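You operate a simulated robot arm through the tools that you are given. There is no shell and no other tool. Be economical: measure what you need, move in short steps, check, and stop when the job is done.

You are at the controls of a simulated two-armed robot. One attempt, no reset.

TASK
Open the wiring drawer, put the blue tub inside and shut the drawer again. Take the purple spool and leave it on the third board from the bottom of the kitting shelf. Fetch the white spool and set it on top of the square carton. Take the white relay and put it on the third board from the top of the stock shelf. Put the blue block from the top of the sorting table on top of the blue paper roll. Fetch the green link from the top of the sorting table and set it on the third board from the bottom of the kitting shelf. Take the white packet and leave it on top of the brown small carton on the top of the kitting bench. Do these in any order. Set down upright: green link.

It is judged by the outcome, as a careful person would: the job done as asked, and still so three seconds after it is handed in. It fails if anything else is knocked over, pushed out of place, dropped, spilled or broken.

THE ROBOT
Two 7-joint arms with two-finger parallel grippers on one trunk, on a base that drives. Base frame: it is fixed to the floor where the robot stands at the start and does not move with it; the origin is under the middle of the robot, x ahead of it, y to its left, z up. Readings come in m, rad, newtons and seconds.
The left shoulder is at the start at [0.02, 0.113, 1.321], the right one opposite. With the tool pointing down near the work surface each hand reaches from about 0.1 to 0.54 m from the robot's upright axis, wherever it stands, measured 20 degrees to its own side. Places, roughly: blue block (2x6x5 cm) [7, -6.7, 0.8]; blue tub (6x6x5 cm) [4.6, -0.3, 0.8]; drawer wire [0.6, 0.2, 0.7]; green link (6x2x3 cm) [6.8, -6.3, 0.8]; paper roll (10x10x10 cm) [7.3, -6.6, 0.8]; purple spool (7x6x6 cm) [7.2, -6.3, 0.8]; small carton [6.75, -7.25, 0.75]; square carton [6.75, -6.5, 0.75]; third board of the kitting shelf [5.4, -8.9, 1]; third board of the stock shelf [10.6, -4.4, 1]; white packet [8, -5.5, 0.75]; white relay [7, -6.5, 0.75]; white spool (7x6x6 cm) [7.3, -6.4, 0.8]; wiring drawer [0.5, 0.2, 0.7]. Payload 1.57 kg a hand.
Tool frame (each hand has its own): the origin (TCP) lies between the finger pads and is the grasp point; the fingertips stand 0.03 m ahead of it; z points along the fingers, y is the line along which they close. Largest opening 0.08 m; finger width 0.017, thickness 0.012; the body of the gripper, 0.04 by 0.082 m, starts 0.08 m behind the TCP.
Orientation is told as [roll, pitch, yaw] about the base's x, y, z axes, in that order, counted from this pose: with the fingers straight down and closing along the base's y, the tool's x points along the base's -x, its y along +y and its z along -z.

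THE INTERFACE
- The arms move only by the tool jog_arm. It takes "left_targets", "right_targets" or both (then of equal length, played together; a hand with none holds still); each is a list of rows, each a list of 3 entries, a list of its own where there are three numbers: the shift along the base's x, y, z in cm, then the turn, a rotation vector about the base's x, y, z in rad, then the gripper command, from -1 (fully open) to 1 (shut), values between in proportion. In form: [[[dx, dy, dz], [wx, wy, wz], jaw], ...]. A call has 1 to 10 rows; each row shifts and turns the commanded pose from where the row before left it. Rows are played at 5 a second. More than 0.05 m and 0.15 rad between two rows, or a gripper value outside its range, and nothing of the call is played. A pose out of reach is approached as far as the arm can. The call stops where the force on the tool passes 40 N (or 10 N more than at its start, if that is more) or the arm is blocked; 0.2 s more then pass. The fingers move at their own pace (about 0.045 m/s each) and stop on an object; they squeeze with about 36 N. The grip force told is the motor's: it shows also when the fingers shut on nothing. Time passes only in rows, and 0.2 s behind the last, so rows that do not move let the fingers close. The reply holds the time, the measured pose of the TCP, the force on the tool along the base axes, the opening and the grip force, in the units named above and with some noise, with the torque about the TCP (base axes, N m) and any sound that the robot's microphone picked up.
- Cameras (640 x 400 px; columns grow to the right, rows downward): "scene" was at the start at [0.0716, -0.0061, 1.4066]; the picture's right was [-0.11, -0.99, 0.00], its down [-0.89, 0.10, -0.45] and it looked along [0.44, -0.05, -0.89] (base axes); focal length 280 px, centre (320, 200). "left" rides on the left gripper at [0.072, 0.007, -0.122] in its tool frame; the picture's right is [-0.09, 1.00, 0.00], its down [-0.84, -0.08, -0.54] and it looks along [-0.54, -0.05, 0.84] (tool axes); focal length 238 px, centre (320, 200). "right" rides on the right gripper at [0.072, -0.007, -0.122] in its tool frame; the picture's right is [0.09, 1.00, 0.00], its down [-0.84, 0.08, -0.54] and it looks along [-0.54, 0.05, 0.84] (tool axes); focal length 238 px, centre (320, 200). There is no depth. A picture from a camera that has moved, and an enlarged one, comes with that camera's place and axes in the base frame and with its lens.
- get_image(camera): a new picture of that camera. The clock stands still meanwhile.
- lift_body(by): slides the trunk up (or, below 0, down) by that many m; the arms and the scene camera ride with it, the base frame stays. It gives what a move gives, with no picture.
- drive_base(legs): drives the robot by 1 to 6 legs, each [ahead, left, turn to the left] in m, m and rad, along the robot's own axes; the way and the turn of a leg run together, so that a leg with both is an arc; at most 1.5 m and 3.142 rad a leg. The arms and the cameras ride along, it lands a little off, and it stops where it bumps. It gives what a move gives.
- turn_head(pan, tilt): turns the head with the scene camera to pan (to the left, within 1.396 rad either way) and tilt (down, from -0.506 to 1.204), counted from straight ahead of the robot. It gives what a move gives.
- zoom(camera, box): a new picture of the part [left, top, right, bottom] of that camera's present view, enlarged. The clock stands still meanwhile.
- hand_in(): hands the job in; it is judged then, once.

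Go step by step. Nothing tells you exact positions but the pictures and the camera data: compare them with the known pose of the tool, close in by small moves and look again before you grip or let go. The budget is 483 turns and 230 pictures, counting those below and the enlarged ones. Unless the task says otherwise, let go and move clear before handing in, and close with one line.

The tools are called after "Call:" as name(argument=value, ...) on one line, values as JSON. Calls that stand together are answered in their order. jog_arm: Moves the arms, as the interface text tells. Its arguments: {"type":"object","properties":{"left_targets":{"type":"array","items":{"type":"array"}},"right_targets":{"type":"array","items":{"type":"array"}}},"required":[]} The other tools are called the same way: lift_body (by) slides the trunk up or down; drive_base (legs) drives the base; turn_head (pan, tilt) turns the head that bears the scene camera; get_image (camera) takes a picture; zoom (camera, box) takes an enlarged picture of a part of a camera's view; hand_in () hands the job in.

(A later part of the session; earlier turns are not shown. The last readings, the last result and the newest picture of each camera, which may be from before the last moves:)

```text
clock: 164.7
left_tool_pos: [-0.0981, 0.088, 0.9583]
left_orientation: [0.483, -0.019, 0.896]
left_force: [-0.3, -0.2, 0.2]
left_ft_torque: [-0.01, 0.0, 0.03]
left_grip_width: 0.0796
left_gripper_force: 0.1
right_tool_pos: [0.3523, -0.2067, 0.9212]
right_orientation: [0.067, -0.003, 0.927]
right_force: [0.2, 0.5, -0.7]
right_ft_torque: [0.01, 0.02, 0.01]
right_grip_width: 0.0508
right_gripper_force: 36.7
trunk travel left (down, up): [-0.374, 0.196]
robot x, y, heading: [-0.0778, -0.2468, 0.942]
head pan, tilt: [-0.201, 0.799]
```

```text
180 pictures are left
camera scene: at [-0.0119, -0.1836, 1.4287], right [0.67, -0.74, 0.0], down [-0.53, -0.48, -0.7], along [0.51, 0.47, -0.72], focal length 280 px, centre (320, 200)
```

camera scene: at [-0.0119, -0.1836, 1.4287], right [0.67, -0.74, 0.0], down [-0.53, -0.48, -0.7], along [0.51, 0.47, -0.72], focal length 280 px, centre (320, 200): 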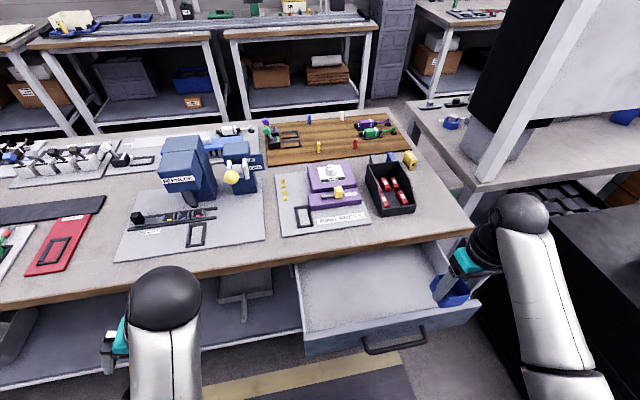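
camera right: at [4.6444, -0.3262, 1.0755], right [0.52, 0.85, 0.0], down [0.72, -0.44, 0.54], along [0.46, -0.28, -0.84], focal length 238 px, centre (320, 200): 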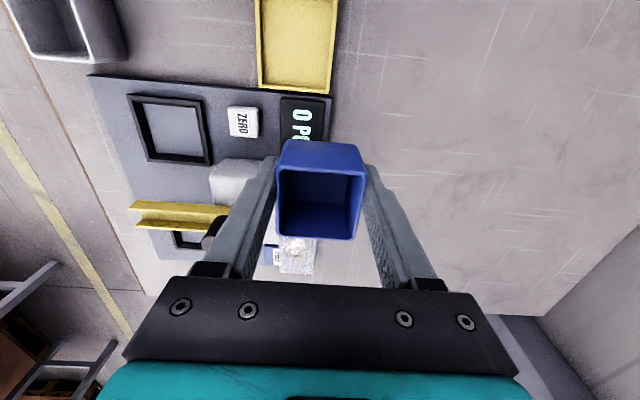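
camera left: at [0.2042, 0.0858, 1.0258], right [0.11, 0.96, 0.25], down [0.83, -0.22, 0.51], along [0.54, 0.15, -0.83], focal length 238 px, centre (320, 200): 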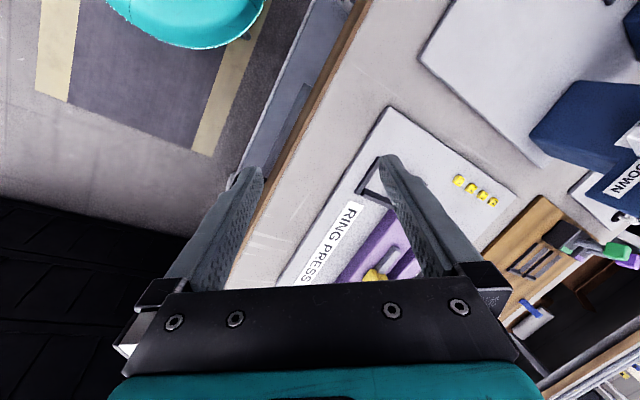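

The tub hand is just right of the drawer. I move it over the drawer's middle at height, then lower with the trunk.

Call:
jog_arm(right_targets=[[[0, 4.9, 0], [-0.03, 0, 0], 0.6], [[0, 4.9, 0], [-0.03, 0, 0], 0.6], [[0.2, 4.9, 0], [0, 0, 0], 0.6]])

Call:
lift_body(by=-0.16)

Call:
get_image(camera="scene")

Call:
get_image(camera="right")

```text
clock: 165.5
left_tool_pos: [-0.0984, 0.088, 0.9578]
left_orientation: [0.483, -0.018, 0.896]
left_force: [0.3, -0.2, 0.0]
left_ft_torque: [0.01, 0.01, 0.0]
left_grip_width: 0.08
left_gripper_force: 0.2
right_tool_pos: [0.3542, -0.0606, 0.9194]
right_orientation: [0.032, 0.043, 0.926]
right_force: [0.1, -0.1, -1.4]
right_ft_torque: [0.0, 0.0, 0.03]
right_grip_width: 0.0505
right_gripper_force: 36.1
trunk travel left (down, up): [-0.374, 0.196]
robot x, y, heading: [-0.0745, -0.2473, 0.946]
head pan, tilt: [-0.201, 0.799]
```

```text
clock: 167.4
left_tool_pos: [-0.0994, 0.0868, 0.7986]
left_orientation: [0.483, -0.019, 0.896]
left_force: [-0.5, -0.5, -0.2]
left_ft_torque: [0.0, 0.0, 0.01]
left_grip_width: 0.0799
left_gripper_force: 0.0
right_tool_pos: [0.3534, -0.0609, 0.7601]
right_orientation: [0.03, 0.044, 0.927]
right_force: [-0.2, -0.6, 0.2]
right_ft_torque: [0.0, 0.01, -0.01]
right_grip_width: 0.0506
right_gripper_force: 35.9
trunk travel left (down, up): [-0.214, 0.356]
robot x, y, heading: [-0.0763, -0.247, 0.937]
head pan, tilt: [-0.201, 0.799]
```

```text
179 pictures are left
camera scene: at [-0.0124, -0.1844, 1.2689], right [0.67, -0.74, 0.0], down [-0.53, -0.48, -0.7], along [0.51, 0.47, -0.72], focal length 280 px, centre (320, 200)
```

scene: 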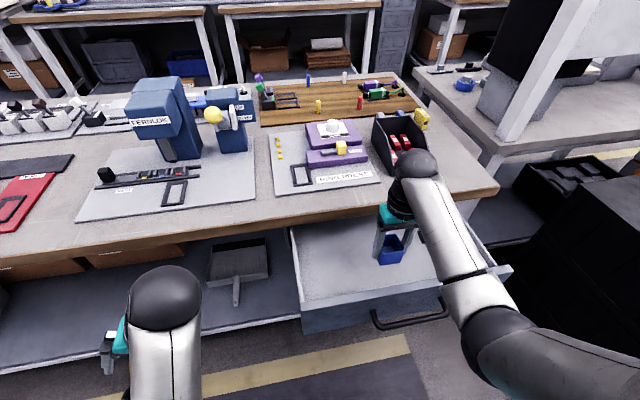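

```text
178 pictures are left
camera right: at [0.3215, -0.1201, 0.8837], right [-0.85, 0.53, 0.04], down [0.47, 0.72, 0.51], along [0.24, 0.45, -0.86], focal length 238 px, centre (320, 200)
```

right: 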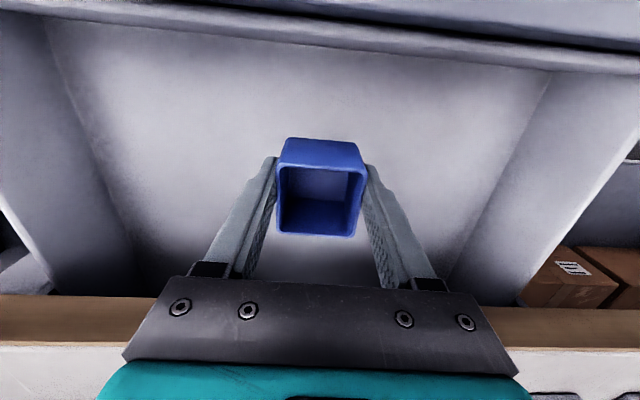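

Call:
jog_arm(right_targets=[[[0, 0, -1], [0.017, -0.05, 0], 0.6], [[0, 0, -1], [0, 0, 0], 0.6], [[0, 0, -1], [0, 0, 0], 0.6]])

Call:
zoom(camera="scene", box=[290, 160, 530, 310])

```text
clock: 168.2
left_tool_pos: [-0.0987, 0.0868, 0.7984]
left_orientation: [0.484, -0.016, 0.894]
left_force: [0.0, -0.3, -0.2]
left_ft_torque: [0.01, 0.0, -0.02]
left_grip_width: 0.0803
left_gripper_force: 0.0
right_tool_pos: [0.3552, -0.0611, 0.7295]
right_orientation: [0.003, 0.0, 0.925]
right_force: [-0.8, -1.3, -0.3]
right_ft_torque: [0.0, 0.01, 0.02]
right_grip_width: 0.0507
right_gripper_force: 35.5
trunk travel left (down, up): [-0.214, 0.356]
robot x, y, heading: [-0.0802, -0.2495, 0.948]
head pan, tilt: [-0.201, 0.799]
```

```text
2.67 times, centred on (410, 235) of scene
camera zoom: at [-0.0124, -0.1844, 1.2688], right [0.67, -0.74, 0.0], down [-0.53, -0.48, -0.7], along [0.51, 0.47, -0.72], focal length 748 px, centre (80, 107)
```

zoom: 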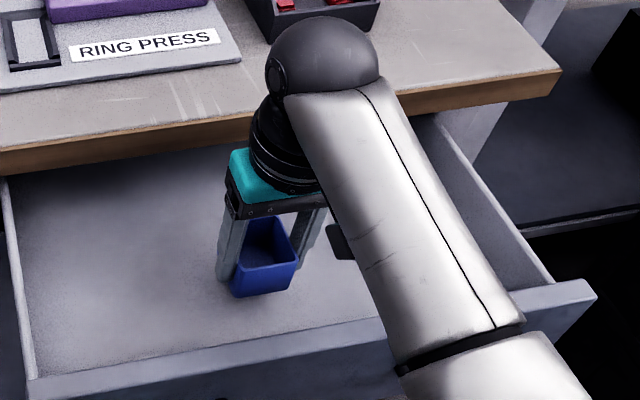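

Call:
jog_arm(right_targets=[[[0, 0, -0.8], [0, 0, 0], 0.6], [[0, 0, -0.8], [0, 0, 0], 0.6]])

Call:
zoom(camera="scene", box=[340, 210, 460, 285])

```text
clock: 168.8
left_tool_pos: [-0.0979, 0.0874, 0.7982]
left_orientation: [0.483, -0.016, 0.894]
left_force: [-0.1, 0.5, 0.7]
left_ft_torque: [0.01, -0.02, -0.02]
left_grip_width: 0.0802
left_gripper_force: 0.1
right_tool_pos: [0.3547, -0.0634, 0.7132]
right_orientation: [0.001, 0.001, 0.928]
right_force: [0.8, -0.3, -0.9]
right_ft_torque: [-0.03, 0.0, -0.02]
right_grip_width: 0.0506
right_gripper_force: 36.0
trunk travel left (down, up): [-0.214, 0.356]
robot x, y, heading: [-0.0703, -0.2476, 0.942]
head pan, tilt: [-0.201, 0.799]
```

```text
5.33 times, centred on (400, 248) of scene
camera zoom: at [-0.0124, -0.1844, 1.2688], right [0.67, -0.74, 0.0], down [-0.53, -0.48, -0.7], along [0.51, 0.47, -0.72], focal length 1496 px, centre (-107, -53)
```

zoom: 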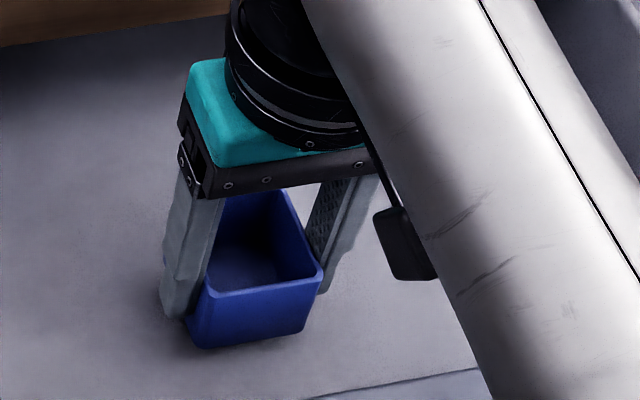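

Call:
jog_arm(right_targets=[[[0, 0, -0.5], [0, 0, 0], 0.6], [[0, 0, -0.5], [0, 0, 0], 0.6]])

```text
clock: 169.4
left_tool_pos: [-0.0987, 0.0868, 0.7984]
left_orientation: [0.484, -0.017, 0.894]
left_force: [-1.5, -0.4, -0.4]
left_ft_torque: [0.0, 0.0, -0.01]
left_grip_width: 0.0799
left_gripper_force: 0.0
right_tool_pos: [0.3551, -0.0607, 0.7025]
right_orientation: [0.002, 0.0, 0.926]
right_force: [0.0, -0.5, 0.4]
right_ft_torque: [0.0, 0.02, 0.0]
right_grip_width: 0.0506
right_gripper_force: 36.0
trunk travel left (down, up): [-0.214, 0.356]
robot x, y, heading: [-0.0787, -0.2441, 0.938]
head pan, tilt: [-0.201, 0.799]
```

Call:
jog_arm(right_targets=[[[0, 0, -0.5], [0, 0, 0], 0.6], [[0, 0, -0.4], [0, 0, 0], 0.6]])

Call:
zoom(camera="scene", box=[340, 210, 460, 285])

```text
clock: 170.0
left_tool_pos: [-0.0995, 0.0863, 0.7996]
left_orientation: [0.482, -0.02, 0.895]
left_force: [0.1, -0.8, -0.4]
left_ft_torque: [-0.01, -0.01, 0.0]
left_grip_width: 0.08
left_gripper_force: 0.1
right_tool_pos: [0.3555, -0.0581, 0.6972]
right_orientation: [0.002, -0.004, 0.927]
right_force: [-0.4, -0.8, 14.4]
right_ft_torque: [-0.07, -0.11, 0.01]
right_grip_width: 0.0506
right_gripper_force: 36.0
trunk travel left (down, up): [-0.214, 0.356]
robot x, y, heading: [-0.0787, -0.2486, 0.943]
head pan, tilt: [-0.201, 0.799]
```

```text
5.33 times, centred on (400, 248) of scene
camera zoom: at [-0.0133, -0.1848, 1.2691], right [0.67, -0.74, 0.0], down [-0.53, -0.48, -0.7], along [0.52, 0.47, -0.72], focal length 1496 px, centre (-107, -53)
```

zoom: 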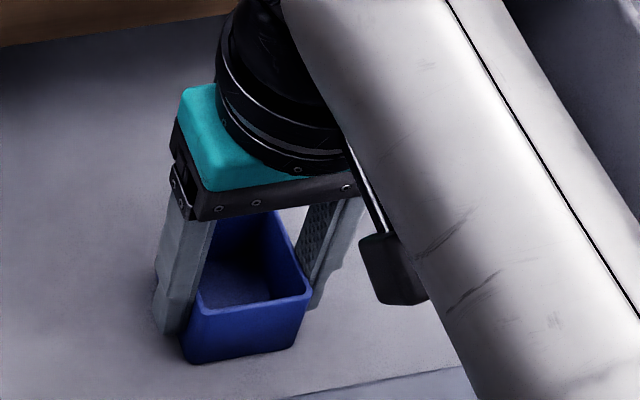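

Contact with the drawer floor (14 N up). I open the fingers, then rise.

Call:
jog_arm(right_targets=[[[0, 0, 0.2], [0, 0, 0], 0.2], [[0, 0, 0], [0, 0, 0], -0.4], [[0, 0, 0], [0, 0, 0], -1], [[0, 0, 0], [0, 0, 0], -1], [[0, 0, 2.5], [0, 0, 0], -1], [[0, 0, 3], [0, 0, 0], -1]])

Call:
lift_body(by=0.14)

Call:
get_image(camera="scene")

```text
clock: 171.4
left_tool_pos: [-0.099, 0.0875, 0.7975]
left_orientation: [0.484, -0.018, 0.895]
left_force: [0.3, 0.4, -0.5]
left_ft_torque: [-0.02, 0.0, 0.01]
left_grip_width: 0.0798
left_gripper_force: 0.1
right_tool_pos: [0.3534, -0.0628, 0.7508]
right_orientation: [0.001, 0.002, 0.925]
right_force: [0.3, 0.7, -0.7]
right_ft_torque: [0.02, 0.01, -0.01]
right_grip_width: 0.08
right_gripper_force: 0.0
trunk travel left (down, up): [-0.214, 0.356]
robot x, y, heading: [-0.0757, -0.2499, 0.942]
head pan, tilt: [-0.201, 0.799]
```

```text
clock: 173.0
left_tool_pos: [-0.0985, 0.0858, 0.9382]
left_orientation: [0.485, -0.019, 0.895]
left_force: [0.4, 0.4, 0.0]
left_ft_torque: [-0.02, 0.0, 0.0]
left_grip_width: 0.08
left_gripper_force: 0.1
right_tool_pos: [0.3529, -0.062, 0.8914]
right_orientation: [0.002, 0.0, 0.927]
right_force: [0.1, 0.2, 0.1]
right_ft_torque: [-0.01, 0.01, 0.02]
right_grip_width: 0.0799
right_gripper_force: 0.1
trunk travel left (down, up): [-0.354, 0.216]
robot x, y, heading: [-0.0771, -0.25, 0.938]
head pan, tilt: [-0.201, 0.799]
```

```text
174 pictures are left
camera scene: at [-0.0123, -0.1843, 1.4087], right [0.67, -0.74, 0.0], down [-0.53, -0.48, -0.7], along [0.51, 0.47, -0.72], focal length 280 px, centre (320, 200)
```

scene: 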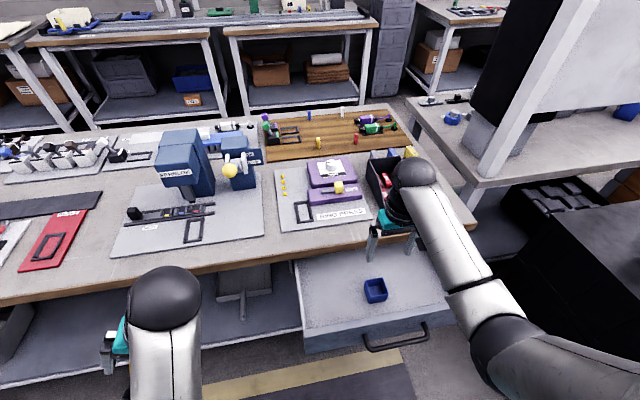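

The tub stands in the drawer. To shut it I'll push the front panel below the handle with closed fingers pointing forward: back off 15 cm, close and tilt the hand.

Call:
drive_base(legs=[[-0.17, 0, 0]])

Call:
jog_arm(right_targets=[[[-1.7, -2.4, 0], [0.121, -0.089, 0], 1], [[-1.7, -2.4, 0], [0.121, -0.089, 0], 1], [[-1.7, -2.4, 0], [0.121, -0.089, 0], 1], [[-1.7, -2.4, 0], [0.121, -0.089, 0], 1], [[0, 0, 1], [0.121, -0.089, 0], 1], [[0, 0, 1], [0.121, -0.089, 0], 1], [[0, 0, 1], [0.121, -0.089, 0], 1], [[0, 0, 1], [0.121, -0.089, 0], 1], [[0, 0, 0], [0.121, -0.089, 0], 1]])

Call:
get_image(camera="scene")

```text
clock: 174.5
left_tool_pos: [-0.2012, -0.0537, 0.9388]
left_orientation: [0.483, -0.019, 0.897]
left_force: [-1.2, -0.2, -0.2]
left_ft_torque: [0.0, -0.03, 0.02]
left_grip_width: 0.0799
left_gripper_force: 0.1
right_tool_pos: [0.2502, -0.203, 0.8922]
right_orientation: [0.002, 0.001, 0.928]
right_force: [-0.4, -0.2, -0.5]
right_ft_torque: [-0.02, 0.01, 0.02]
right_grip_width: 0.0802
right_gripper_force: 0.0
trunk travel left (down, up): [-0.354, 0.216]
robot x, y, heading: [-0.1786, -0.39, 0.936]
head pan, tilt: [-0.201, 0.799]
```

```text
clock: 176.5
left_tool_pos: [-0.201, -0.0518, 0.9391]
left_orientation: [0.483, -0.019, 0.894]
left_force: [-0.8, 0.9, 0.9]
left_ft_torque: [0.0, -0.01, -0.01]
left_grip_width: 0.0801
left_gripper_force: 0.1
right_tool_pos: [0.1802, -0.2989, 0.9302]
right_orientation: [0.045, -1.352, 0.893]
right_force: [0.8, 1.0, 0.3]
right_ft_torque: [-0.02, 0.02, 0.03]
right_grip_width: 0.0
right_gripper_force: 21.2
trunk travel left (down, up): [-0.354, 0.216]
robot x, y, heading: [-0.1766, -0.3881, 0.937]
head pan, tilt: [-0.201, 0.799]
```

```text
173 pictures are left
camera scene: at [-0.1149, -0.325, 1.4088], right [0.67, -0.74, 0.0], down [-0.53, -0.48, -0.7], along [0.51, 0.47, -0.72], focal length 280 px, centre (320, 200)
```

scene: 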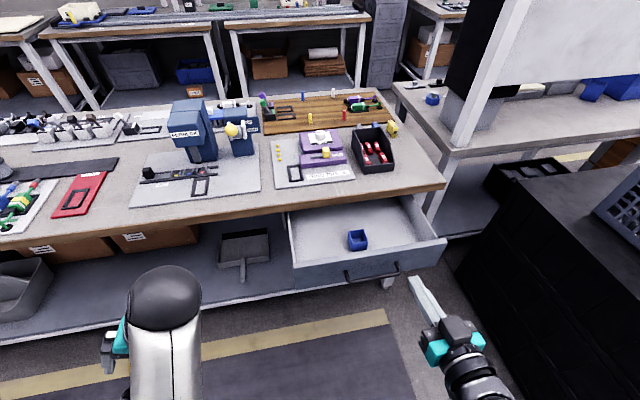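

Call:
lift_body(by=-0.258)

Call:
jog_arm(right_targets=[[[1.8, 2.4, 0], [0, 0, 0], 1], [[1.8, 2.4, 0], [0, 0, 0], 1], [[1.8, 2.4, 0], [0, 0, 0], 1], [[1.2, 1.6, 0], [0, 0, 0], 1]])

Call:
zoom(camera="scene", box=[260, 80, 500, 230])

```text
clock: 179.2
left_tool_pos: [-0.2005, -0.0521, 0.6804]
left_orientation: [0.485, -0.018, 0.894]
left_force: [0.0, -0.3, 0.9]
left_ft_torque: [0.02, 0.03, 0.03]
left_grip_width: 0.0801
left_gripper_force: 0.1
right_tool_pos: [0.182, -0.2994, 0.6727]
right_orientation: [0.045, -1.353, 0.892]
right_force: [1.0, -1.2, -0.3]
right_ft_torque: [0.02, -0.01, 0.0]
right_grip_width: 0.0
right_gripper_force: 21.2
trunk travel left (down, up): [-0.096, 0.474]
robot x, y, heading: [-0.18, -0.3858, 0.942]
head pan, tilt: [-0.201, 0.799]
```

```text
clock: 180.2
left_tool_pos: [-0.2014, -0.0527, 0.6806]
left_orientation: [0.485, -0.018, 0.895]
left_force: [-0.1, -0.1, 0.3]
left_ft_torque: [-0.01, 0.0, 0.02]
left_grip_width: 0.0801
left_gripper_force: 0.1
right_tool_pos: [0.2452, -0.212, 0.6745]
right_orientation: [0.042, -1.351, 0.895]
right_force: [0.1, 0.1, 0.6]
right_ft_torque: [0.0, -0.03, 0.01]
right_grip_width: 0.0002
right_gripper_force: 21.2
trunk travel left (down, up): [-0.096, 0.474]
robot x, y, heading: [-0.1763, -0.3896, 0.941]
head pan, tilt: [-0.201, 0.799]
```

```text
2.67 times, centred on (380, 155) of scene
camera zoom: at [-0.1149, -0.325, 1.1508], right [0.67, -0.74, 0.0], down [-0.53, -0.48, -0.7], along [0.51, 0.47, -0.72], focal length 748 px, centre (160, 320)
```

zoom: 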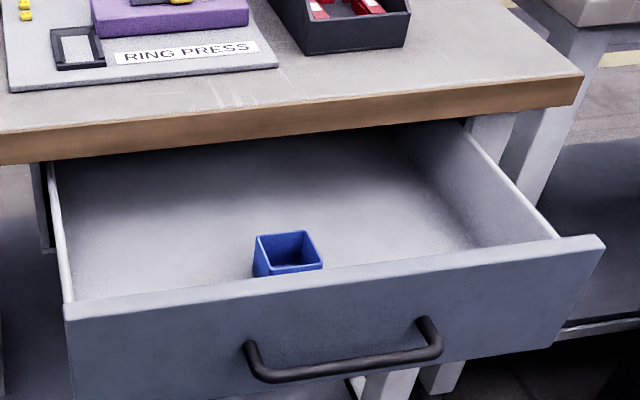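

Call:
drive_base(legs=[[0.1, 0, 0]])

Call:
jog_arm(right_targets=[[[1.8, 2.4, 0], [0, 0, 0], 1], [[1.8, 2.4, 0], [0, 0, 0], 1], [[1.8, 2.4, 0], [0, 0, 0], 1], [[1.8, 2.4, 0], [0, 0, 0], 1]])

Call:
zoom(camera="scene", box=[260, 80, 500, 230])

```text
clock: 181.3
left_tool_pos: [-0.141, 0.03, 0.681]
left_orientation: [0.483, -0.017, 0.895]
left_force: [0.2, 0.1, 0.1]
left_ft_torque: [0.01, 0.01, -0.01]
left_grip_width: 0.08
left_gripper_force: 0.0
right_tool_pos: [0.3059, -0.1303, 0.6732]
right_orientation: [0.046, -1.352, 0.891]
right_force: [0.5, -0.2, -0.2]
right_ft_torque: [-0.03, 0.0, -0.02]
right_grip_width: 0.0
right_gripper_force: 21.8
trunk travel left (down, up): [-0.096, 0.474]
robot x, y, heading: [-0.1206, -0.3066, 0.941]
head pan, tilt: [-0.201, 0.799]
```

```text
clock: 182.3
left_tool_pos: [-0.1409, 0.0306, 0.6803]
left_orientation: [0.483, -0.017, 0.898]
left_force: [-0.5, 0.4, 0.0]
left_ft_torque: [0.06, -0.02, 0.03]
left_grip_width: 0.0797
left_gripper_force: 0.1
right_tool_pos: [0.3774, -0.0327, 0.6742]
right_orientation: [0.047, -1.352, 0.893]
right_force: [0.1, -1.0, 0.5]
right_ft_torque: [0.0, 0.0, -0.03]
right_grip_width: 0.0001
right_gripper_force: 21.8
trunk travel left (down, up): [-0.096, 0.474]
robot x, y, heading: [-0.1181, -0.3049, 0.943]
head pan, tilt: [-0.201, 0.799]
```

```text
2.67 times, centred on (380, 155) of scene
camera zoom: at [-0.0543, -0.2419, 1.1508], right [0.67, -0.74, 0.0], down [-0.53, -0.48, -0.7], along [0.51, 0.47, -0.72], focal length 748 px, centre (160, 320)
```

zoom: 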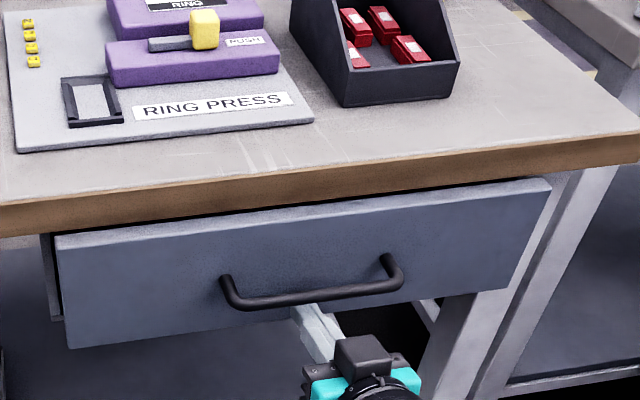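

Call:
jog_arm(right_targets=[[[1.2, 1.6, 0], [0, 0, 0], 1], [[1.0, 1.3, 0], [0, 0, 0], 1], [[0.6, 0.8, 0], [0, 0, 0], 1]])

Call:
zoom(camera="scene", box=[260, 80, 500, 230])

```text
clock: 183.3
left_tool_pos: [-0.1419, 0.0284, 0.6815]
left_orientation: [0.484, -0.019, 0.892]
left_force: [0.7, -1.0, -0.6]
left_ft_torque: [-0.01, 0.02, -0.01]
left_grip_width: 0.0801
left_gripper_force: 0.1
right_tool_pos: [0.4017, -0.0, 0.6746]
right_orientation: [0.044, -1.352, 0.894]
right_force: [-13.5, -18.1, 8.6]
right_ft_torque: [0.27, -0.22, 0.03]
right_grip_width: 0.0
right_gripper_force: 20.6
trunk travel left (down, up): [-0.096, 0.474]
robot x, y, heading: [-0.1237, -0.3062, 0.94]
head pan, tilt: [-0.201, 0.799]
stopped in row 3 (right hand): the force on the tool passed its limit at 44 N (the readings are from after the stop); the commanded pose is now the measured one
```

```text
2.67 times, centred on (380, 155) of scene
camera zoom: at [-0.0567, -0.2446, 1.1511], right [0.67, -0.74, 0.0], down [-0.53, -0.48, -0.7], along [0.52, 0.47, -0.72], focal length 748 px, centre (160, 320)
```

zoom: 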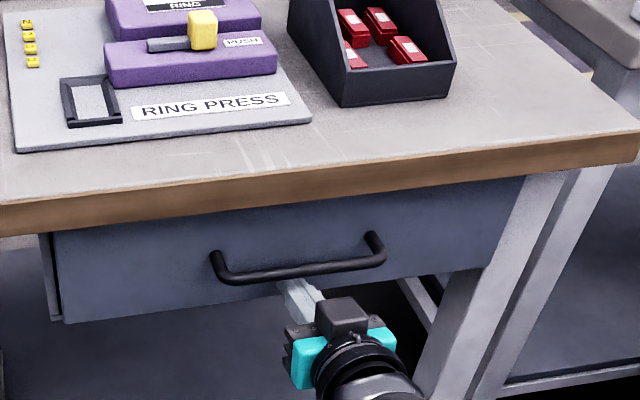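

The drawer is shut. I retract, back off, raise the trunk, straighten the hand and turn toward the aisle.

Call:
jog_arm(right_targets=[[[-1.8, -2.4, 0], [0, 0, 0], 1], [[-1.8, -2.4, 0], [0, 0, 0], 1], [[-1.8, -2.4, 0], [0, 0, 0], 0], [[-1.8, -2.4, 0], [0, 0, 0], -1]])

Call:
drive_base(legs=[[-0.65, 0, 0]])

Call:
lift_body(by=0.278)

Call:
jog_arm(right_targets=[[[0, 0, 0], [-0.121, 0.089, 0], -1], [[0, 0, 0], [-0.121, 0.089, 0], -1], [[0, 0, 0], [-0.121, 0.089, 0], -1], [[0, 0, 0], [-0.121, 0.089, 0], -1], [[0, 0, 0], [-0.121, 0.089, 0], -1], [[0, 0, 0], [-0.121, 0.089, 0], -1], [[0, 0, 0], [-0.121, 0.089, 0], -1], [[0, 0, 0], [-0.121, 0.089, 0], -1], [[0, 0, 0], [-0.121, 0.089, 0], -1]])

Call:
drive_base(legs=[[0, 0, -1.57]])

Call:
turn_head(pan=0.0, tilt=0.3)

Call:
get_image(camera="scene")

```text
clock: 184.3
left_tool_pos: [-0.1404, 0.0297, 0.6809]
left_orientation: [0.484, -0.018, 0.896]
left_force: [-0.8, -0.8, 0.0]
left_ft_torque: [-0.01, 0.02, -0.03]
left_grip_width: 0.0802
left_gripper_force: 0.0
right_tool_pos: [0.3347, -0.0939, 0.6728]
right_orientation: [0.043, -1.347, 0.893]
right_force: [-0.6, 0.2, 0.4]
right_ft_torque: [0.04, 0.0, -0.03]
right_grip_width: 0.0479
right_gripper_force: 0.0
trunk travel left (down, up): [-0.096, 0.474]
robot x, y, heading: [-0.1214, -0.3072, 0.943]
head pan, tilt: [-0.201, 0.799]
```

```text
clock: 187.9
left_tool_pos: [-0.5293, -0.5046, 0.6807]
left_orientation: [0.483, -0.017, 0.901]
left_force: [-0.5, 0.0, 0.2]
left_ft_torque: [0.0, -0.02, 0.01]
left_grip_width: 0.08
left_gripper_force: 0.0
right_tool_pos: [-0.0538, -0.6221, 0.6722]
right_orientation: [0.042, -1.348, 0.9]
right_force: [-0.2, 0.0, -0.1]
right_ft_torque: [0.02, -0.02, -0.01]
right_grip_width: 0.0799
right_gripper_force: 0.1
trunk travel left (down, up): [-0.096, 0.474]
robot x, y, heading: [-0.5042, -0.8417, 0.945]
head pan, tilt: [-0.201, 0.799]
```

```text
clock: 190.7
left_tool_pos: [-0.5287, -0.5027, 0.9589]
left_orientation: [0.484, -0.018, 0.903]
left_force: [-0.3, -0.7, -0.2]
left_ft_torque: [0.01, 0.02, -0.02]
left_grip_width: 0.08
left_gripper_force: 0.1
right_tool_pos: [-0.0535, -0.6224, 0.9491]
right_orientation: [0.043, -1.349, 0.901]
right_force: [-0.4, 1.0, -0.5]
right_ft_torque: [0.0, 0.0, 0.01]
right_grip_width: 0.0801
right_gripper_force: 0.0
trunk travel left (down, up): [-0.374, 0.196]
robot x, y, heading: [-0.5058, -0.8357, 0.948]
head pan, tilt: [-0.201, 0.799]
```

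```text
clock: 192.7
left_tool_pos: [-0.5296, -0.502, 0.958]
left_orientation: [0.483, -0.016, 0.903]
left_force: [0.6, -0.2, -0.2]
left_ft_torque: [-0.02, 0.01, 0.01]
left_grip_width: 0.0802
left_gripper_force: 0.1
right_tool_pos: [-0.0546, -0.6223, 0.9503]
right_orientation: [0.008, 0.007, 0.931]
right_force: [0.0, -0.3, 0.3]
right_ft_torque: [0.02, -0.04, 0.02]
right_grip_width: 0.08
right_gripper_force: 0.1
trunk travel left (down, up): [-0.374, 0.196]
robot x, y, heading: [-0.5062, -0.8359, 0.949]
head pan, tilt: [-0.201, 0.799]
```

```text
clock: 196.9
left_tool_pos: [-0.1711, -0.8068, 0.9581]
left_orientation: [0.483, -0.017, -0.646]
left_force: [0.0, 0.1, -0.9]
left_ft_torque: [0.03, 0.01, 0.01]
left_grip_width: 0.0799
left_gripper_force: 0.1
right_tool_pos: [-0.2794, -1.2835, 0.9496]
right_orientation: [0.009, 0.006, -0.621]
right_force: [0.0, 0.2, 0.4]
right_ft_torque: [0.0, 0.0, 0.0]
right_grip_width: 0.0801
right_gripper_force: 0.0
trunk travel left (down, up): [-0.374, 0.196]
robot x, y, heading: [-0.5053, -0.8374, -0.598]
head pan, tilt: [-0.201, 0.799]
```

```text
clock: 197.8
left_tool_pos: [-0.1716, -0.8073, 0.959]
left_orientation: [0.483, -0.016, -0.647]
left_force: [-0.5, 0.3, -0.2]
left_ft_torque: [0.02, 0.0, 0.01]
left_grip_width: 0.08
left_gripper_force: 0.0
right_tool_pos: [-0.2801, -1.2849, 0.949]
right_orientation: [0.008, 0.004, -0.618]
right_force: [0.7, 0.8, 0.9]
right_ft_torque: [-0.02, -0.02, 0.01]
right_grip_width: 0.0801
right_gripper_force: 0.0
trunk travel left (down, up): [-0.374, 0.196]
robot x, y, heading: [-0.505, -0.8412, -0.599]
head pan, tilt: [0.0, 0.3]
```

```text
169 pictures are left
camera scene: at [-0.4207, -0.8957, 1.4731], right [-0.56, -0.83, 0.0], down [-0.24, 0.17, -0.95], along [0.79, -0.54, -0.3], focal length 280 px, centre (320, 200)
```

scene: 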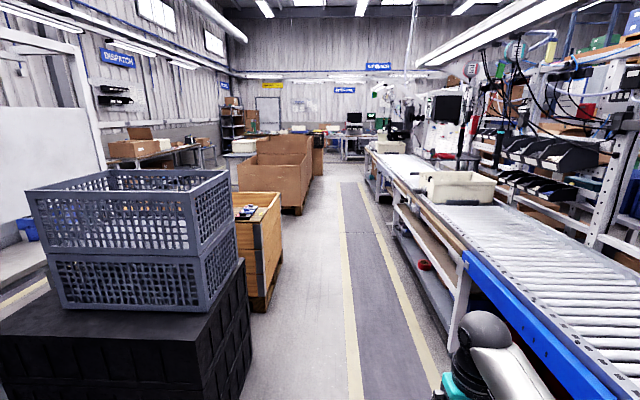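

Call:
drive_base(legs=[[0, -0.1, -0.035], [1.5, 0, 0], [1.5, 0, 0]])

Call:
get_image(camera="scene")

```text
clock: 213.0
left_tool_pos: [2.1359, -2.7438, 0.9591]
left_orientation: [0.482, -0.018, -0.735]
left_force: [-0.3, 0.8, -0.6]
left_ft_torque: [0.02, -0.01, 0.01]
left_grip_width: 0.0799
left_gripper_force: 0.1
right_tool_pos: [1.984, -3.2097, 0.9501]
right_orientation: [0.009, 0.006, -0.708]
right_force: [-0.5, -0.7, -0.5]
right_ft_torque: [-0.01, 0.0, 0.02]
right_grip_width: 0.0801
right_gripper_force: 0.0
trunk travel left (down, up): [-0.374, 0.196]
robot x, y, heading: [1.7992, -2.7449, -0.693]
head pan, tilt: [0.0, 0.3]
```

```text
168 pictures are left
camera scene: at [1.8779, -2.8097, 1.4732], right [-0.64, -0.77, 0.0], down [-0.23, 0.19, -0.96], along [0.74, -0.61, -0.3], focal length 280 px, centre (320, 200)
```

scene: 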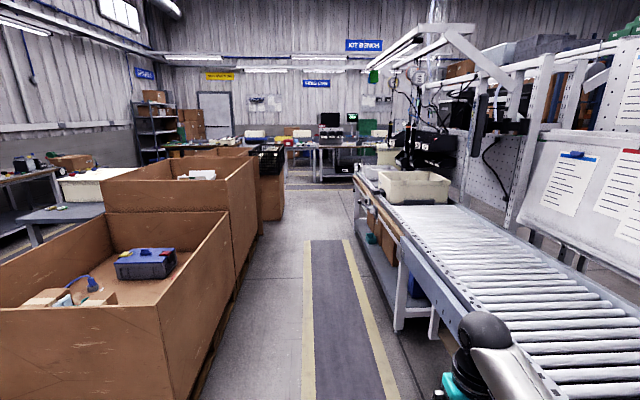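

Call:
drive_base(legs=[[0, 0.05, 0.06], [1.5, 0, 0], [1.4, 0, 0]])

Call:
get_image(camera="scene")

```text
clock: 227.3
left_tool_pos: [4.5222, -4.2889, 0.9581]
left_orientation: [0.483, -0.018, -0.603]
left_force: [0.0, 0.1, -0.4]
left_ft_torque: [0.0, -0.02, 0.01]
left_grip_width: 0.0797
left_gripper_force: 0.0
right_tool_pos: [4.434, -4.7687, 0.9498]
right_orientation: [0.008, 0.005, -0.578]
right_force: [-0.3, 0.2, 0.8]
right_ft_torque: [0.04, -0.02, -0.01]
right_grip_width: 0.08
right_gripper_force: 0.1
trunk travel left (down, up): [-0.374, 0.196]
robot x, y, heading: [4.19, -4.3371, -0.56]
head pan, tilt: [0.0, 0.3]
```

```text
167 pictures are left
camera scene: at [4.2766, -4.3879, 1.4732], right [-0.53, -0.85, 0.0], down [-0.25, 0.16, -0.96], along [0.81, -0.51, -0.3], focal length 280 px, centre (320, 200)
```

scene: 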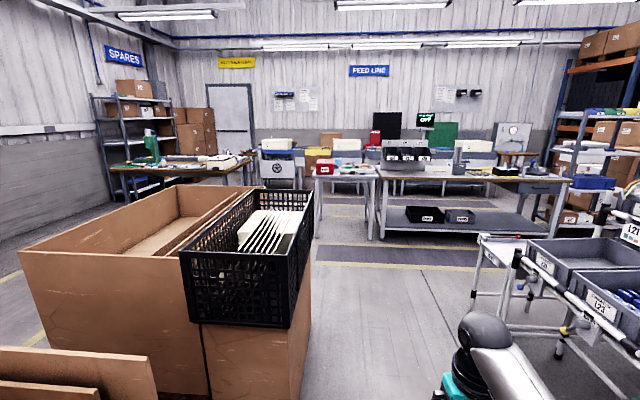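

I can see the sorting table and kitting bench ahead ("FEED LINE") and shelves on both sides. The crate on the left protrudes, so I move right 0.4 m before going on.

Call:
drive_base(legs=[[0, -0.42, -0.074], [1.4, 0, 0]])

Call:
turn_head(pan=0.0, tilt=0.35)

Call:
get_image(camera="scene")

```text
clock: 236.5
left_tool_pos: [5.4088, -5.4927, 0.9596]
left_orientation: [0.484, -0.017, -0.682]
left_force: [0.0, -0.9, -0.1]
left_ft_torque: [0.0, -0.03, -0.01]
left_grip_width: 0.08
left_gripper_force: 0.0
right_tool_pos: [5.2833, -5.9679, 0.9495]
right_orientation: [0.009, 0.005, -0.656]
right_force: [-0.6, 1.1, -0.4]
right_ft_torque: [0.01, 0.02, 0.01]
right_grip_width: 0.0803
right_gripper_force: 0.0
trunk travel left (down, up): [-0.374, 0.196]
robot x, y, heading: [5.0757, -5.5099, -0.633]
head pan, tilt: [0.0, 0.3]
```

```text
clock: 237.1
left_tool_pos: [5.408, -5.4944, 0.9581]
left_orientation: [0.484, -0.018, -0.683]
left_force: [0.2, -0.3, -0.5]
left_ft_torque: [-0.03, -0.03, 0.02]
left_grip_width: 0.0798
left_gripper_force: 0.1
right_tool_pos: [5.2827, -5.9673, 0.9501]
right_orientation: [0.009, 0.006, -0.658]
right_force: [-0.7, -0.1, -0.4]
right_ft_torque: [0.03, 0.01, 0.0]
right_grip_width: 0.0802
right_gripper_force: 0.1
trunk travel left (down, up): [-0.374, 0.196]
robot x, y, heading: [5.0716, -5.5177, -0.641]
head pan, tilt: [0.0, 0.351]
```

```text
166 pictures are left
camera scene: at [5.1555, -5.5739, 1.4685], right [-0.59, -0.8, 0.0], down [-0.28, 0.2, -0.94], along [0.76, -0.56, -0.34], focal length 280 px, centre (320, 200)
```

scene: 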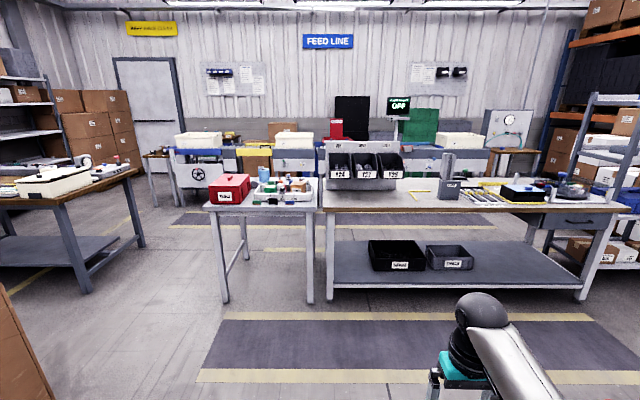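

Call:
zoom(camera="scene", box=[190, 150, 350, 250])

Call:
zoom(camera="scene", box=[320, 120, 640, 320])

Call:
zoom(camera="scene", box=[0, 130, 160, 230])

```text
4.00 times, centred on (270, 200) of scene
camera zoom: at [5.1555, -5.5739, 1.4685], right [-0.59, -0.8, 0.0], down [-0.28, 0.2, -0.94], along [0.76, -0.56, -0.34], focal length 1122 px, centre (520, 200)
```

zoom: 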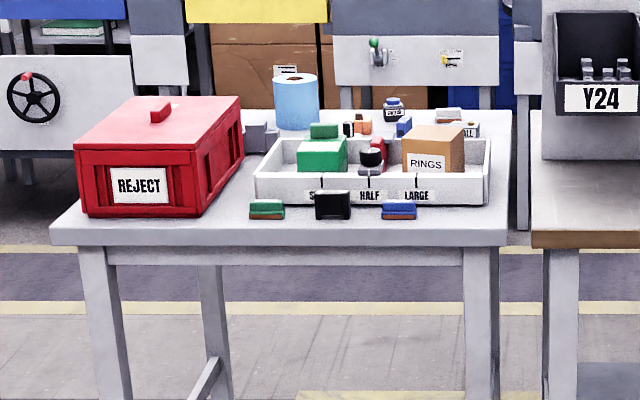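

```text
2.00 times, centred on (480, 220) of scene
camera zoom: at [5.1555, -5.5739, 1.4685], right [-0.59, -0.8, 0.0], down [-0.28, 0.2, -0.94], along [0.76, -0.56, -0.34], focal length 561 px, centre (0, 160)
```

zoom: 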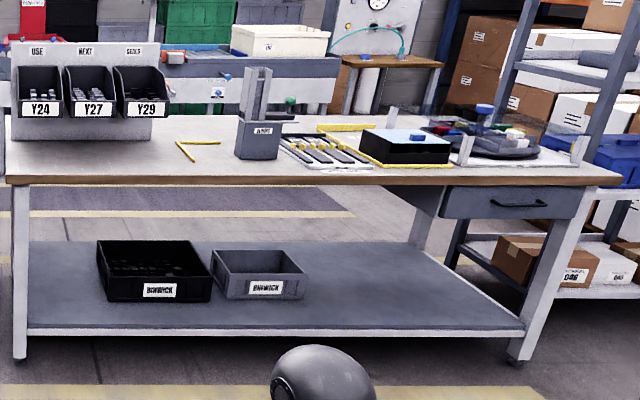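

```text
4.00 times, centred on (80, 180) of scene
camera zoom: at [5.1555, -5.5739, 1.4685], right [-0.59, -0.8, 0.0], down [-0.28, 0.2, -0.94], along [0.76, -0.56, -0.34], focal length 1122 px, centre (1280, 280)
```

zoom: 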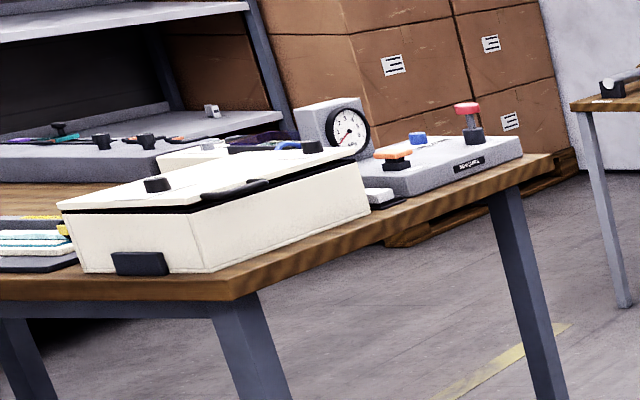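

Call:
drive_base(legs=[[1.0, 0.36, 0], [0.15, 0, 0]])

Call:
turn_head(pan=0.0, tilt=0.7)

Call:
get_image(camera="scene")

Call:
zoom(camera="scene", box=[160, 60, 480, 260])

```text
clock: 243.6
left_tool_pos: [6.5557, -5.9053, 0.9584]
left_orientation: [0.482, -0.018, -0.686]
left_force: [0.0, -0.6, -0.5]
left_ft_torque: [0.03, 0.04, 0.0]
left_grip_width: 0.0798
left_gripper_force: 0.1
right_tool_pos: [6.4285, -6.3773, 0.9498]
right_orientation: [0.007, 0.005, -0.66]
right_force: [0.1, -0.3, -0.3]
right_ft_torque: [0.02, -0.01, -0.01]
right_grip_width: 0.0797
right_gripper_force: 0.0
trunk travel left (down, up): [-0.374, 0.196]
robot x, y, heading: [6.2215, -5.9257, -0.638]
head pan, tilt: [0.0, 0.351]
```

```text
clock: 244.5
left_tool_pos: [6.5568, -5.9043, 0.9587]
left_orientation: [0.482, -0.018, -0.686]
left_force: [0.0, 0.8, -0.9]
left_ft_torque: [-0.01, -0.01, -0.01]
left_grip_width: 0.0803
left_gripper_force: 0.1
right_tool_pos: [6.429, -6.3776, 0.9497]
right_orientation: [0.008, 0.005, -0.66]
right_force: [-0.8, -0.2, -0.7]
right_ft_torque: [0.0, -0.02, -0.03]
right_grip_width: 0.0797
right_gripper_force: 0.0
trunk travel left (down, up): [-0.374, 0.196]
robot x, y, heading: [6.2215, -5.924, -0.641]
head pan, tilt: [0.0, 0.7]
```

```text
162 pictures are left
camera scene: at [6.2958, -5.9786, 1.4371], right [-0.6, -0.8, 0.0], down [-0.52, 0.38, -0.77], along [0.61, -0.46, -0.64], focal length 280 px, centre (320, 200)
```

scene: 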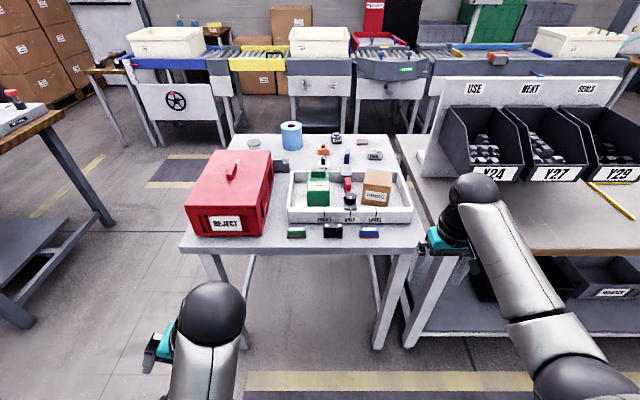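

```text
2.00 times, centred on (320, 160) of scene
camera zoom: at [6.2958, -5.9786, 1.4371], right [-0.6, -0.8, 0.0], down [-0.52, 0.38, -0.77], along [0.61, -0.46, -0.64], focal length 561 px, centre (320, 280)
```

zoom: 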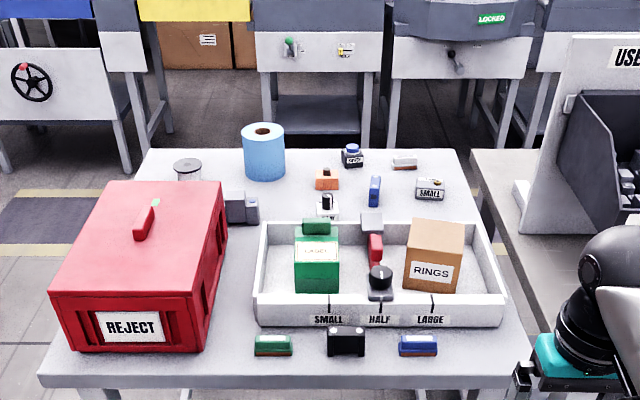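

Call:
zoom(camera="scene", box=[235, 115, 395, 215])

Call:
zoom(camera="scene", box=[270, 165, 430, 265])

```text
4.00 times, centred on (315, 165) of scene
camera zoom: at [6.2958, -5.9786, 1.4371], right [-0.6, -0.8, 0.0], down [-0.52, 0.38, -0.77], along [0.61, -0.46, -0.64], focal length 1122 px, centre (340, 340)
```

zoom: 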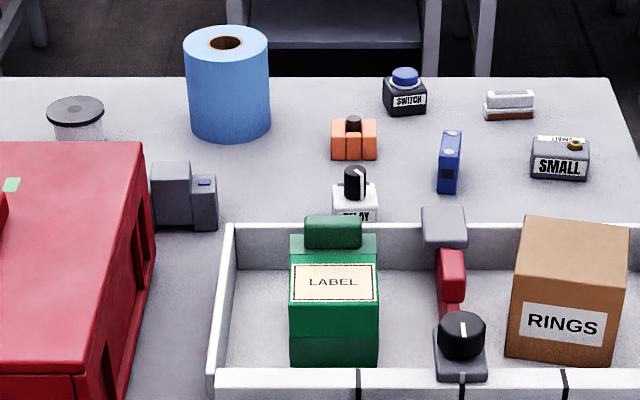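

```text
4.00 times, centred on (350, 215) of scene
camera zoom: at [6.2958, -5.9786, 1.4371], right [-0.6, -0.8, 0.0], down [-0.52, 0.38, -0.77], along [0.61, -0.46, -0.64], focal length 1122 px, centre (200, 140)
```

zoom: 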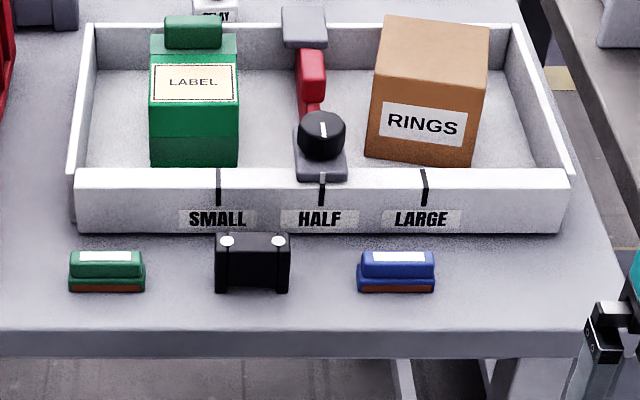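

I can identify: green link (front left of the tray), RINGS carton, relay with knob, blue upright block, blue paper roll, white spool (behind red box). Before picking, I check the kitting shelf's spacing to choose the hand tilt.

Call:
turn_head(pan=-1.25, tilt=0.25)

Call:
get_image(camera="scene")

Call:
turn_head(pan=0.9, tilt=0.3)

Call:
get_image(camera="scene")

```text
clock: 245.9
left_tool_pos: [6.5554, -5.9045, 0.958]
left_orientation: [0.483, -0.018, -0.687]
left_force: [0.7, -0.2, 0.1]
left_ft_torque: [-0.01, 0.03, -0.01]
left_grip_width: 0.0803
left_gripper_force: 0.1
right_tool_pos: [6.4289, -6.3771, 0.9509]
right_orientation: [0.009, 0.007, -0.66]
right_force: [-1.4, 0.2, -0.3]
right_ft_torque: [0.05, -0.02, -0.03]
right_grip_width: 0.0799
right_gripper_force: 0.0
trunk travel left (down, up): [-0.374, 0.196]
robot x, y, heading: [6.2176, -5.9231, -0.642]
head pan, tilt: [-1.25, 0.25]
```

```text
158 pictures are left
camera scene: at [6.1984, -6.0165, 1.4779], right [-0.95, 0.31, 0.0], down [0.08, 0.23, -0.97], along [-0.3, -0.92, -0.25], focal length 280 px, centre (320, 200)
```

scene: 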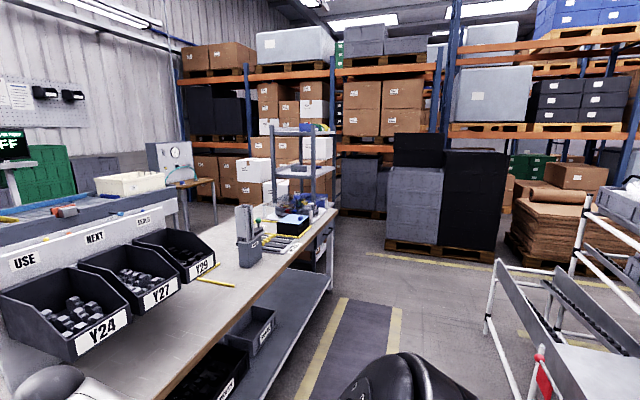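

```text
clock: 247.9
left_tool_pos: [6.556, -5.9044, 0.9579]
left_orientation: [0.484, -0.017, -0.687]
left_force: [0.2, 0.2, 1.3]
left_ft_torque: [-0.01, -0.02, 0.0]
left_grip_width: 0.0802
left_gripper_force: 0.1
right_tool_pos: [6.4288, -6.3762, 0.9501]
right_orientation: [0.009, 0.005, -0.66]
right_force: [0.4, -0.1, -0.4]
right_ft_torque: [-0.01, 0.01, 0.02]
right_grip_width: 0.0801
right_gripper_force: 0.0
trunk travel left (down, up): [-0.374, 0.196]
robot x, y, heading: [6.2188, -5.9225, -0.64]
head pan, tilt: [0.901, 0.3]
```

```text
157 pictures are left
camera scene: at [6.3179, -5.9038, 1.4732], right [0.26, -0.97, 0.0], down [-0.29, -0.08, -0.96], along [0.92, 0.25, -0.3], focal length 280 px, centre (320, 200)
```

scene: 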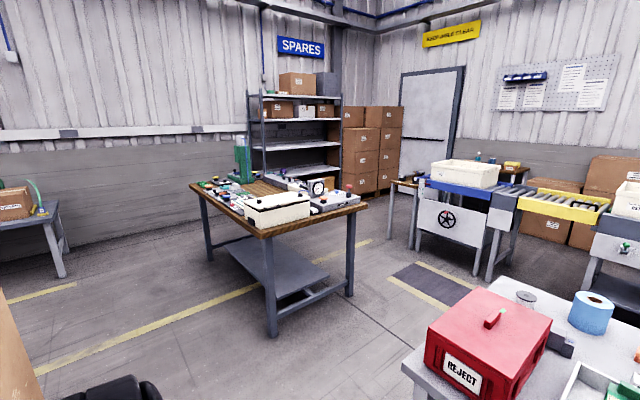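

Call:
zoom(camera="scene", box=[180, 60, 420, 210])

Call:
turn_head(pan=-1.25, tilt=0.25)

Call:
zoom(camera="scene", box=[220, 110, 380, 210])

```text
2.67 times, centred on (300, 135) of scene
camera zoom: at [6.3179, -5.9038, 1.4732], right [0.26, -0.97, 0.0], down [-0.29, -0.08, -0.96], along [0.92, 0.25, -0.3], focal length 748 px, centre (373, 373)
```

zoom: 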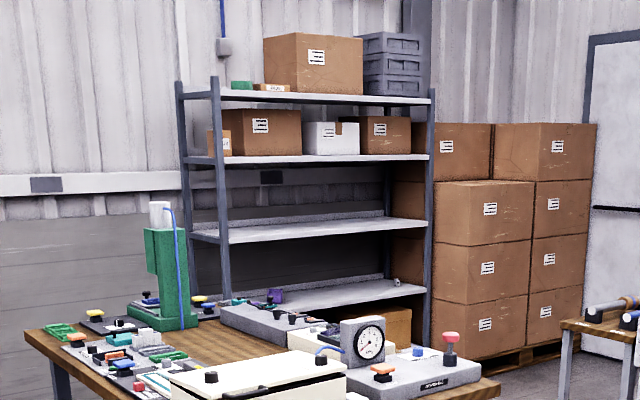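

```text
clock: 250.0
left_tool_pos: [6.5559, -5.9053, 0.9596]
left_orientation: [0.484, -0.017, -0.687]
left_force: [-0.7, -0.6, 0.1]
left_ft_torque: [-0.01, -0.01, 0.02]
left_grip_width: 0.0802
left_gripper_force: 0.0
right_tool_pos: [6.4287, -6.3789, 0.9503]
right_orientation: [0.009, 0.006, -0.661]
right_force: [0.2, 0.1, 0.7]
right_ft_torque: [0.01, -0.04, 0.0]
right_grip_width: 0.0802
right_gripper_force: 0.2
trunk travel left (down, up): [-0.374, 0.196]
robot x, y, heading: [6.2244, -5.921, -0.643]
head pan, tilt: [-1.25, 0.25]
```

```text
4.00 times, centred on (300, 160) of scene
camera zoom: at [6.1984, -6.0165, 1.4779], right [-0.95, 0.31, 0.0], down [0.08, 0.23, -0.97], along [-0.3, -0.92, -0.25], focal length 1122 px, centre (400, 360)
```

zoom: 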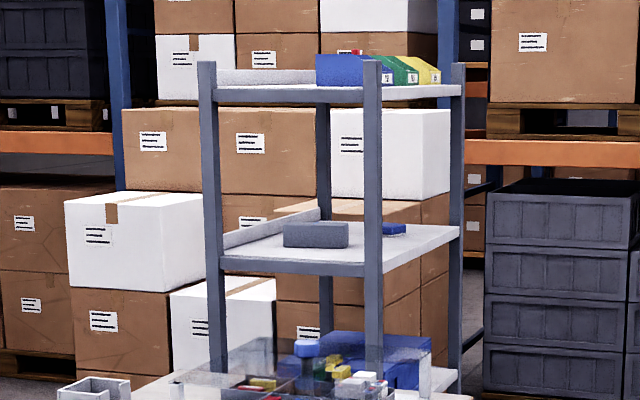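

The kitting shelf's third board from the bottom (z≈1.0) holds a grey block and small blue thing, open toward my side with ~0.4 m headroom; the stock shelf's third board from the top is nearly empty. Now I approach the green link for the right hand.

Call:
drive_base(legs=[[0.25, 0.22, 0]])

Call:
turn_head(pan=-0.2, tilt=0.85)

Call:
get_image(camera="scene")

```text
clock: 252.2
left_tool_pos: [6.8908, -5.8775, 0.9599]
left_orientation: [0.485, -0.017, -0.686]
left_force: [-0.7, 0.6, 1.0]
left_ft_torque: [0.01, -0.01, -0.03]
left_grip_width: 0.08
left_gripper_force: 0.1
right_tool_pos: [6.764, -6.3494, 0.9505]
right_orientation: [0.009, 0.006, -0.658]
right_force: [0.7, 0.2, -0.8]
right_ft_torque: [-0.02, 0.02, 0.0]
right_grip_width: 0.0798
right_gripper_force: 0.1
trunk travel left (down, up): [-0.374, 0.196]
robot x, y, heading: [6.5564, -5.897, -0.638]
head pan, tilt: [-1.25, 0.25]
```

```text
clock: 253.5
left_tool_pos: [6.8909, -5.8773, 0.958]
left_orientation: [0.482, -0.016, -0.684]
left_force: [-0.4, 0.3, 0.4]
left_ft_torque: [-0.02, 0.01, -0.01]
left_grip_width: 0.0801
left_gripper_force: 0.1
right_tool_pos: [6.7636, -6.3493, 0.9491]
right_orientation: [0.009, 0.005, -0.659]
right_force: [0.1, 0.2, -1.3]
right_ft_torque: [0.04, 0.01, -0.04]
right_grip_width: 0.0801
right_gripper_force: 0.1
trunk travel left (down, up): [-0.374, 0.196]
robot x, y, heading: [6.5543, -5.894, -0.637]
head pan, tilt: [-0.201, 0.85]
```

```text
154 pictures are left
camera scene: at [6.6145, -5.9583, 1.4248], right [-0.74, -0.67, 0.0], down [-0.5, 0.56, -0.66], along [0.44, -0.49, -0.75], focal length 280 px, centre (320, 200)
```

scene: 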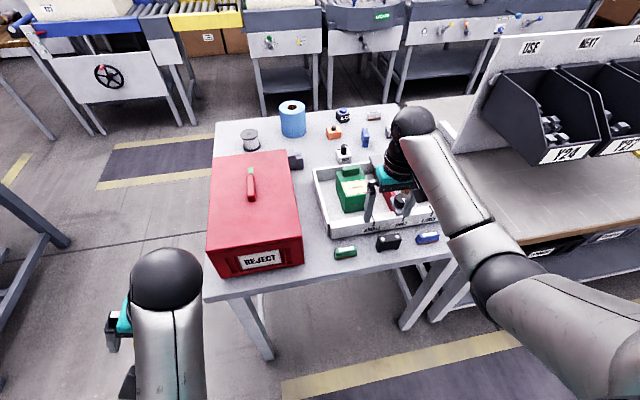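

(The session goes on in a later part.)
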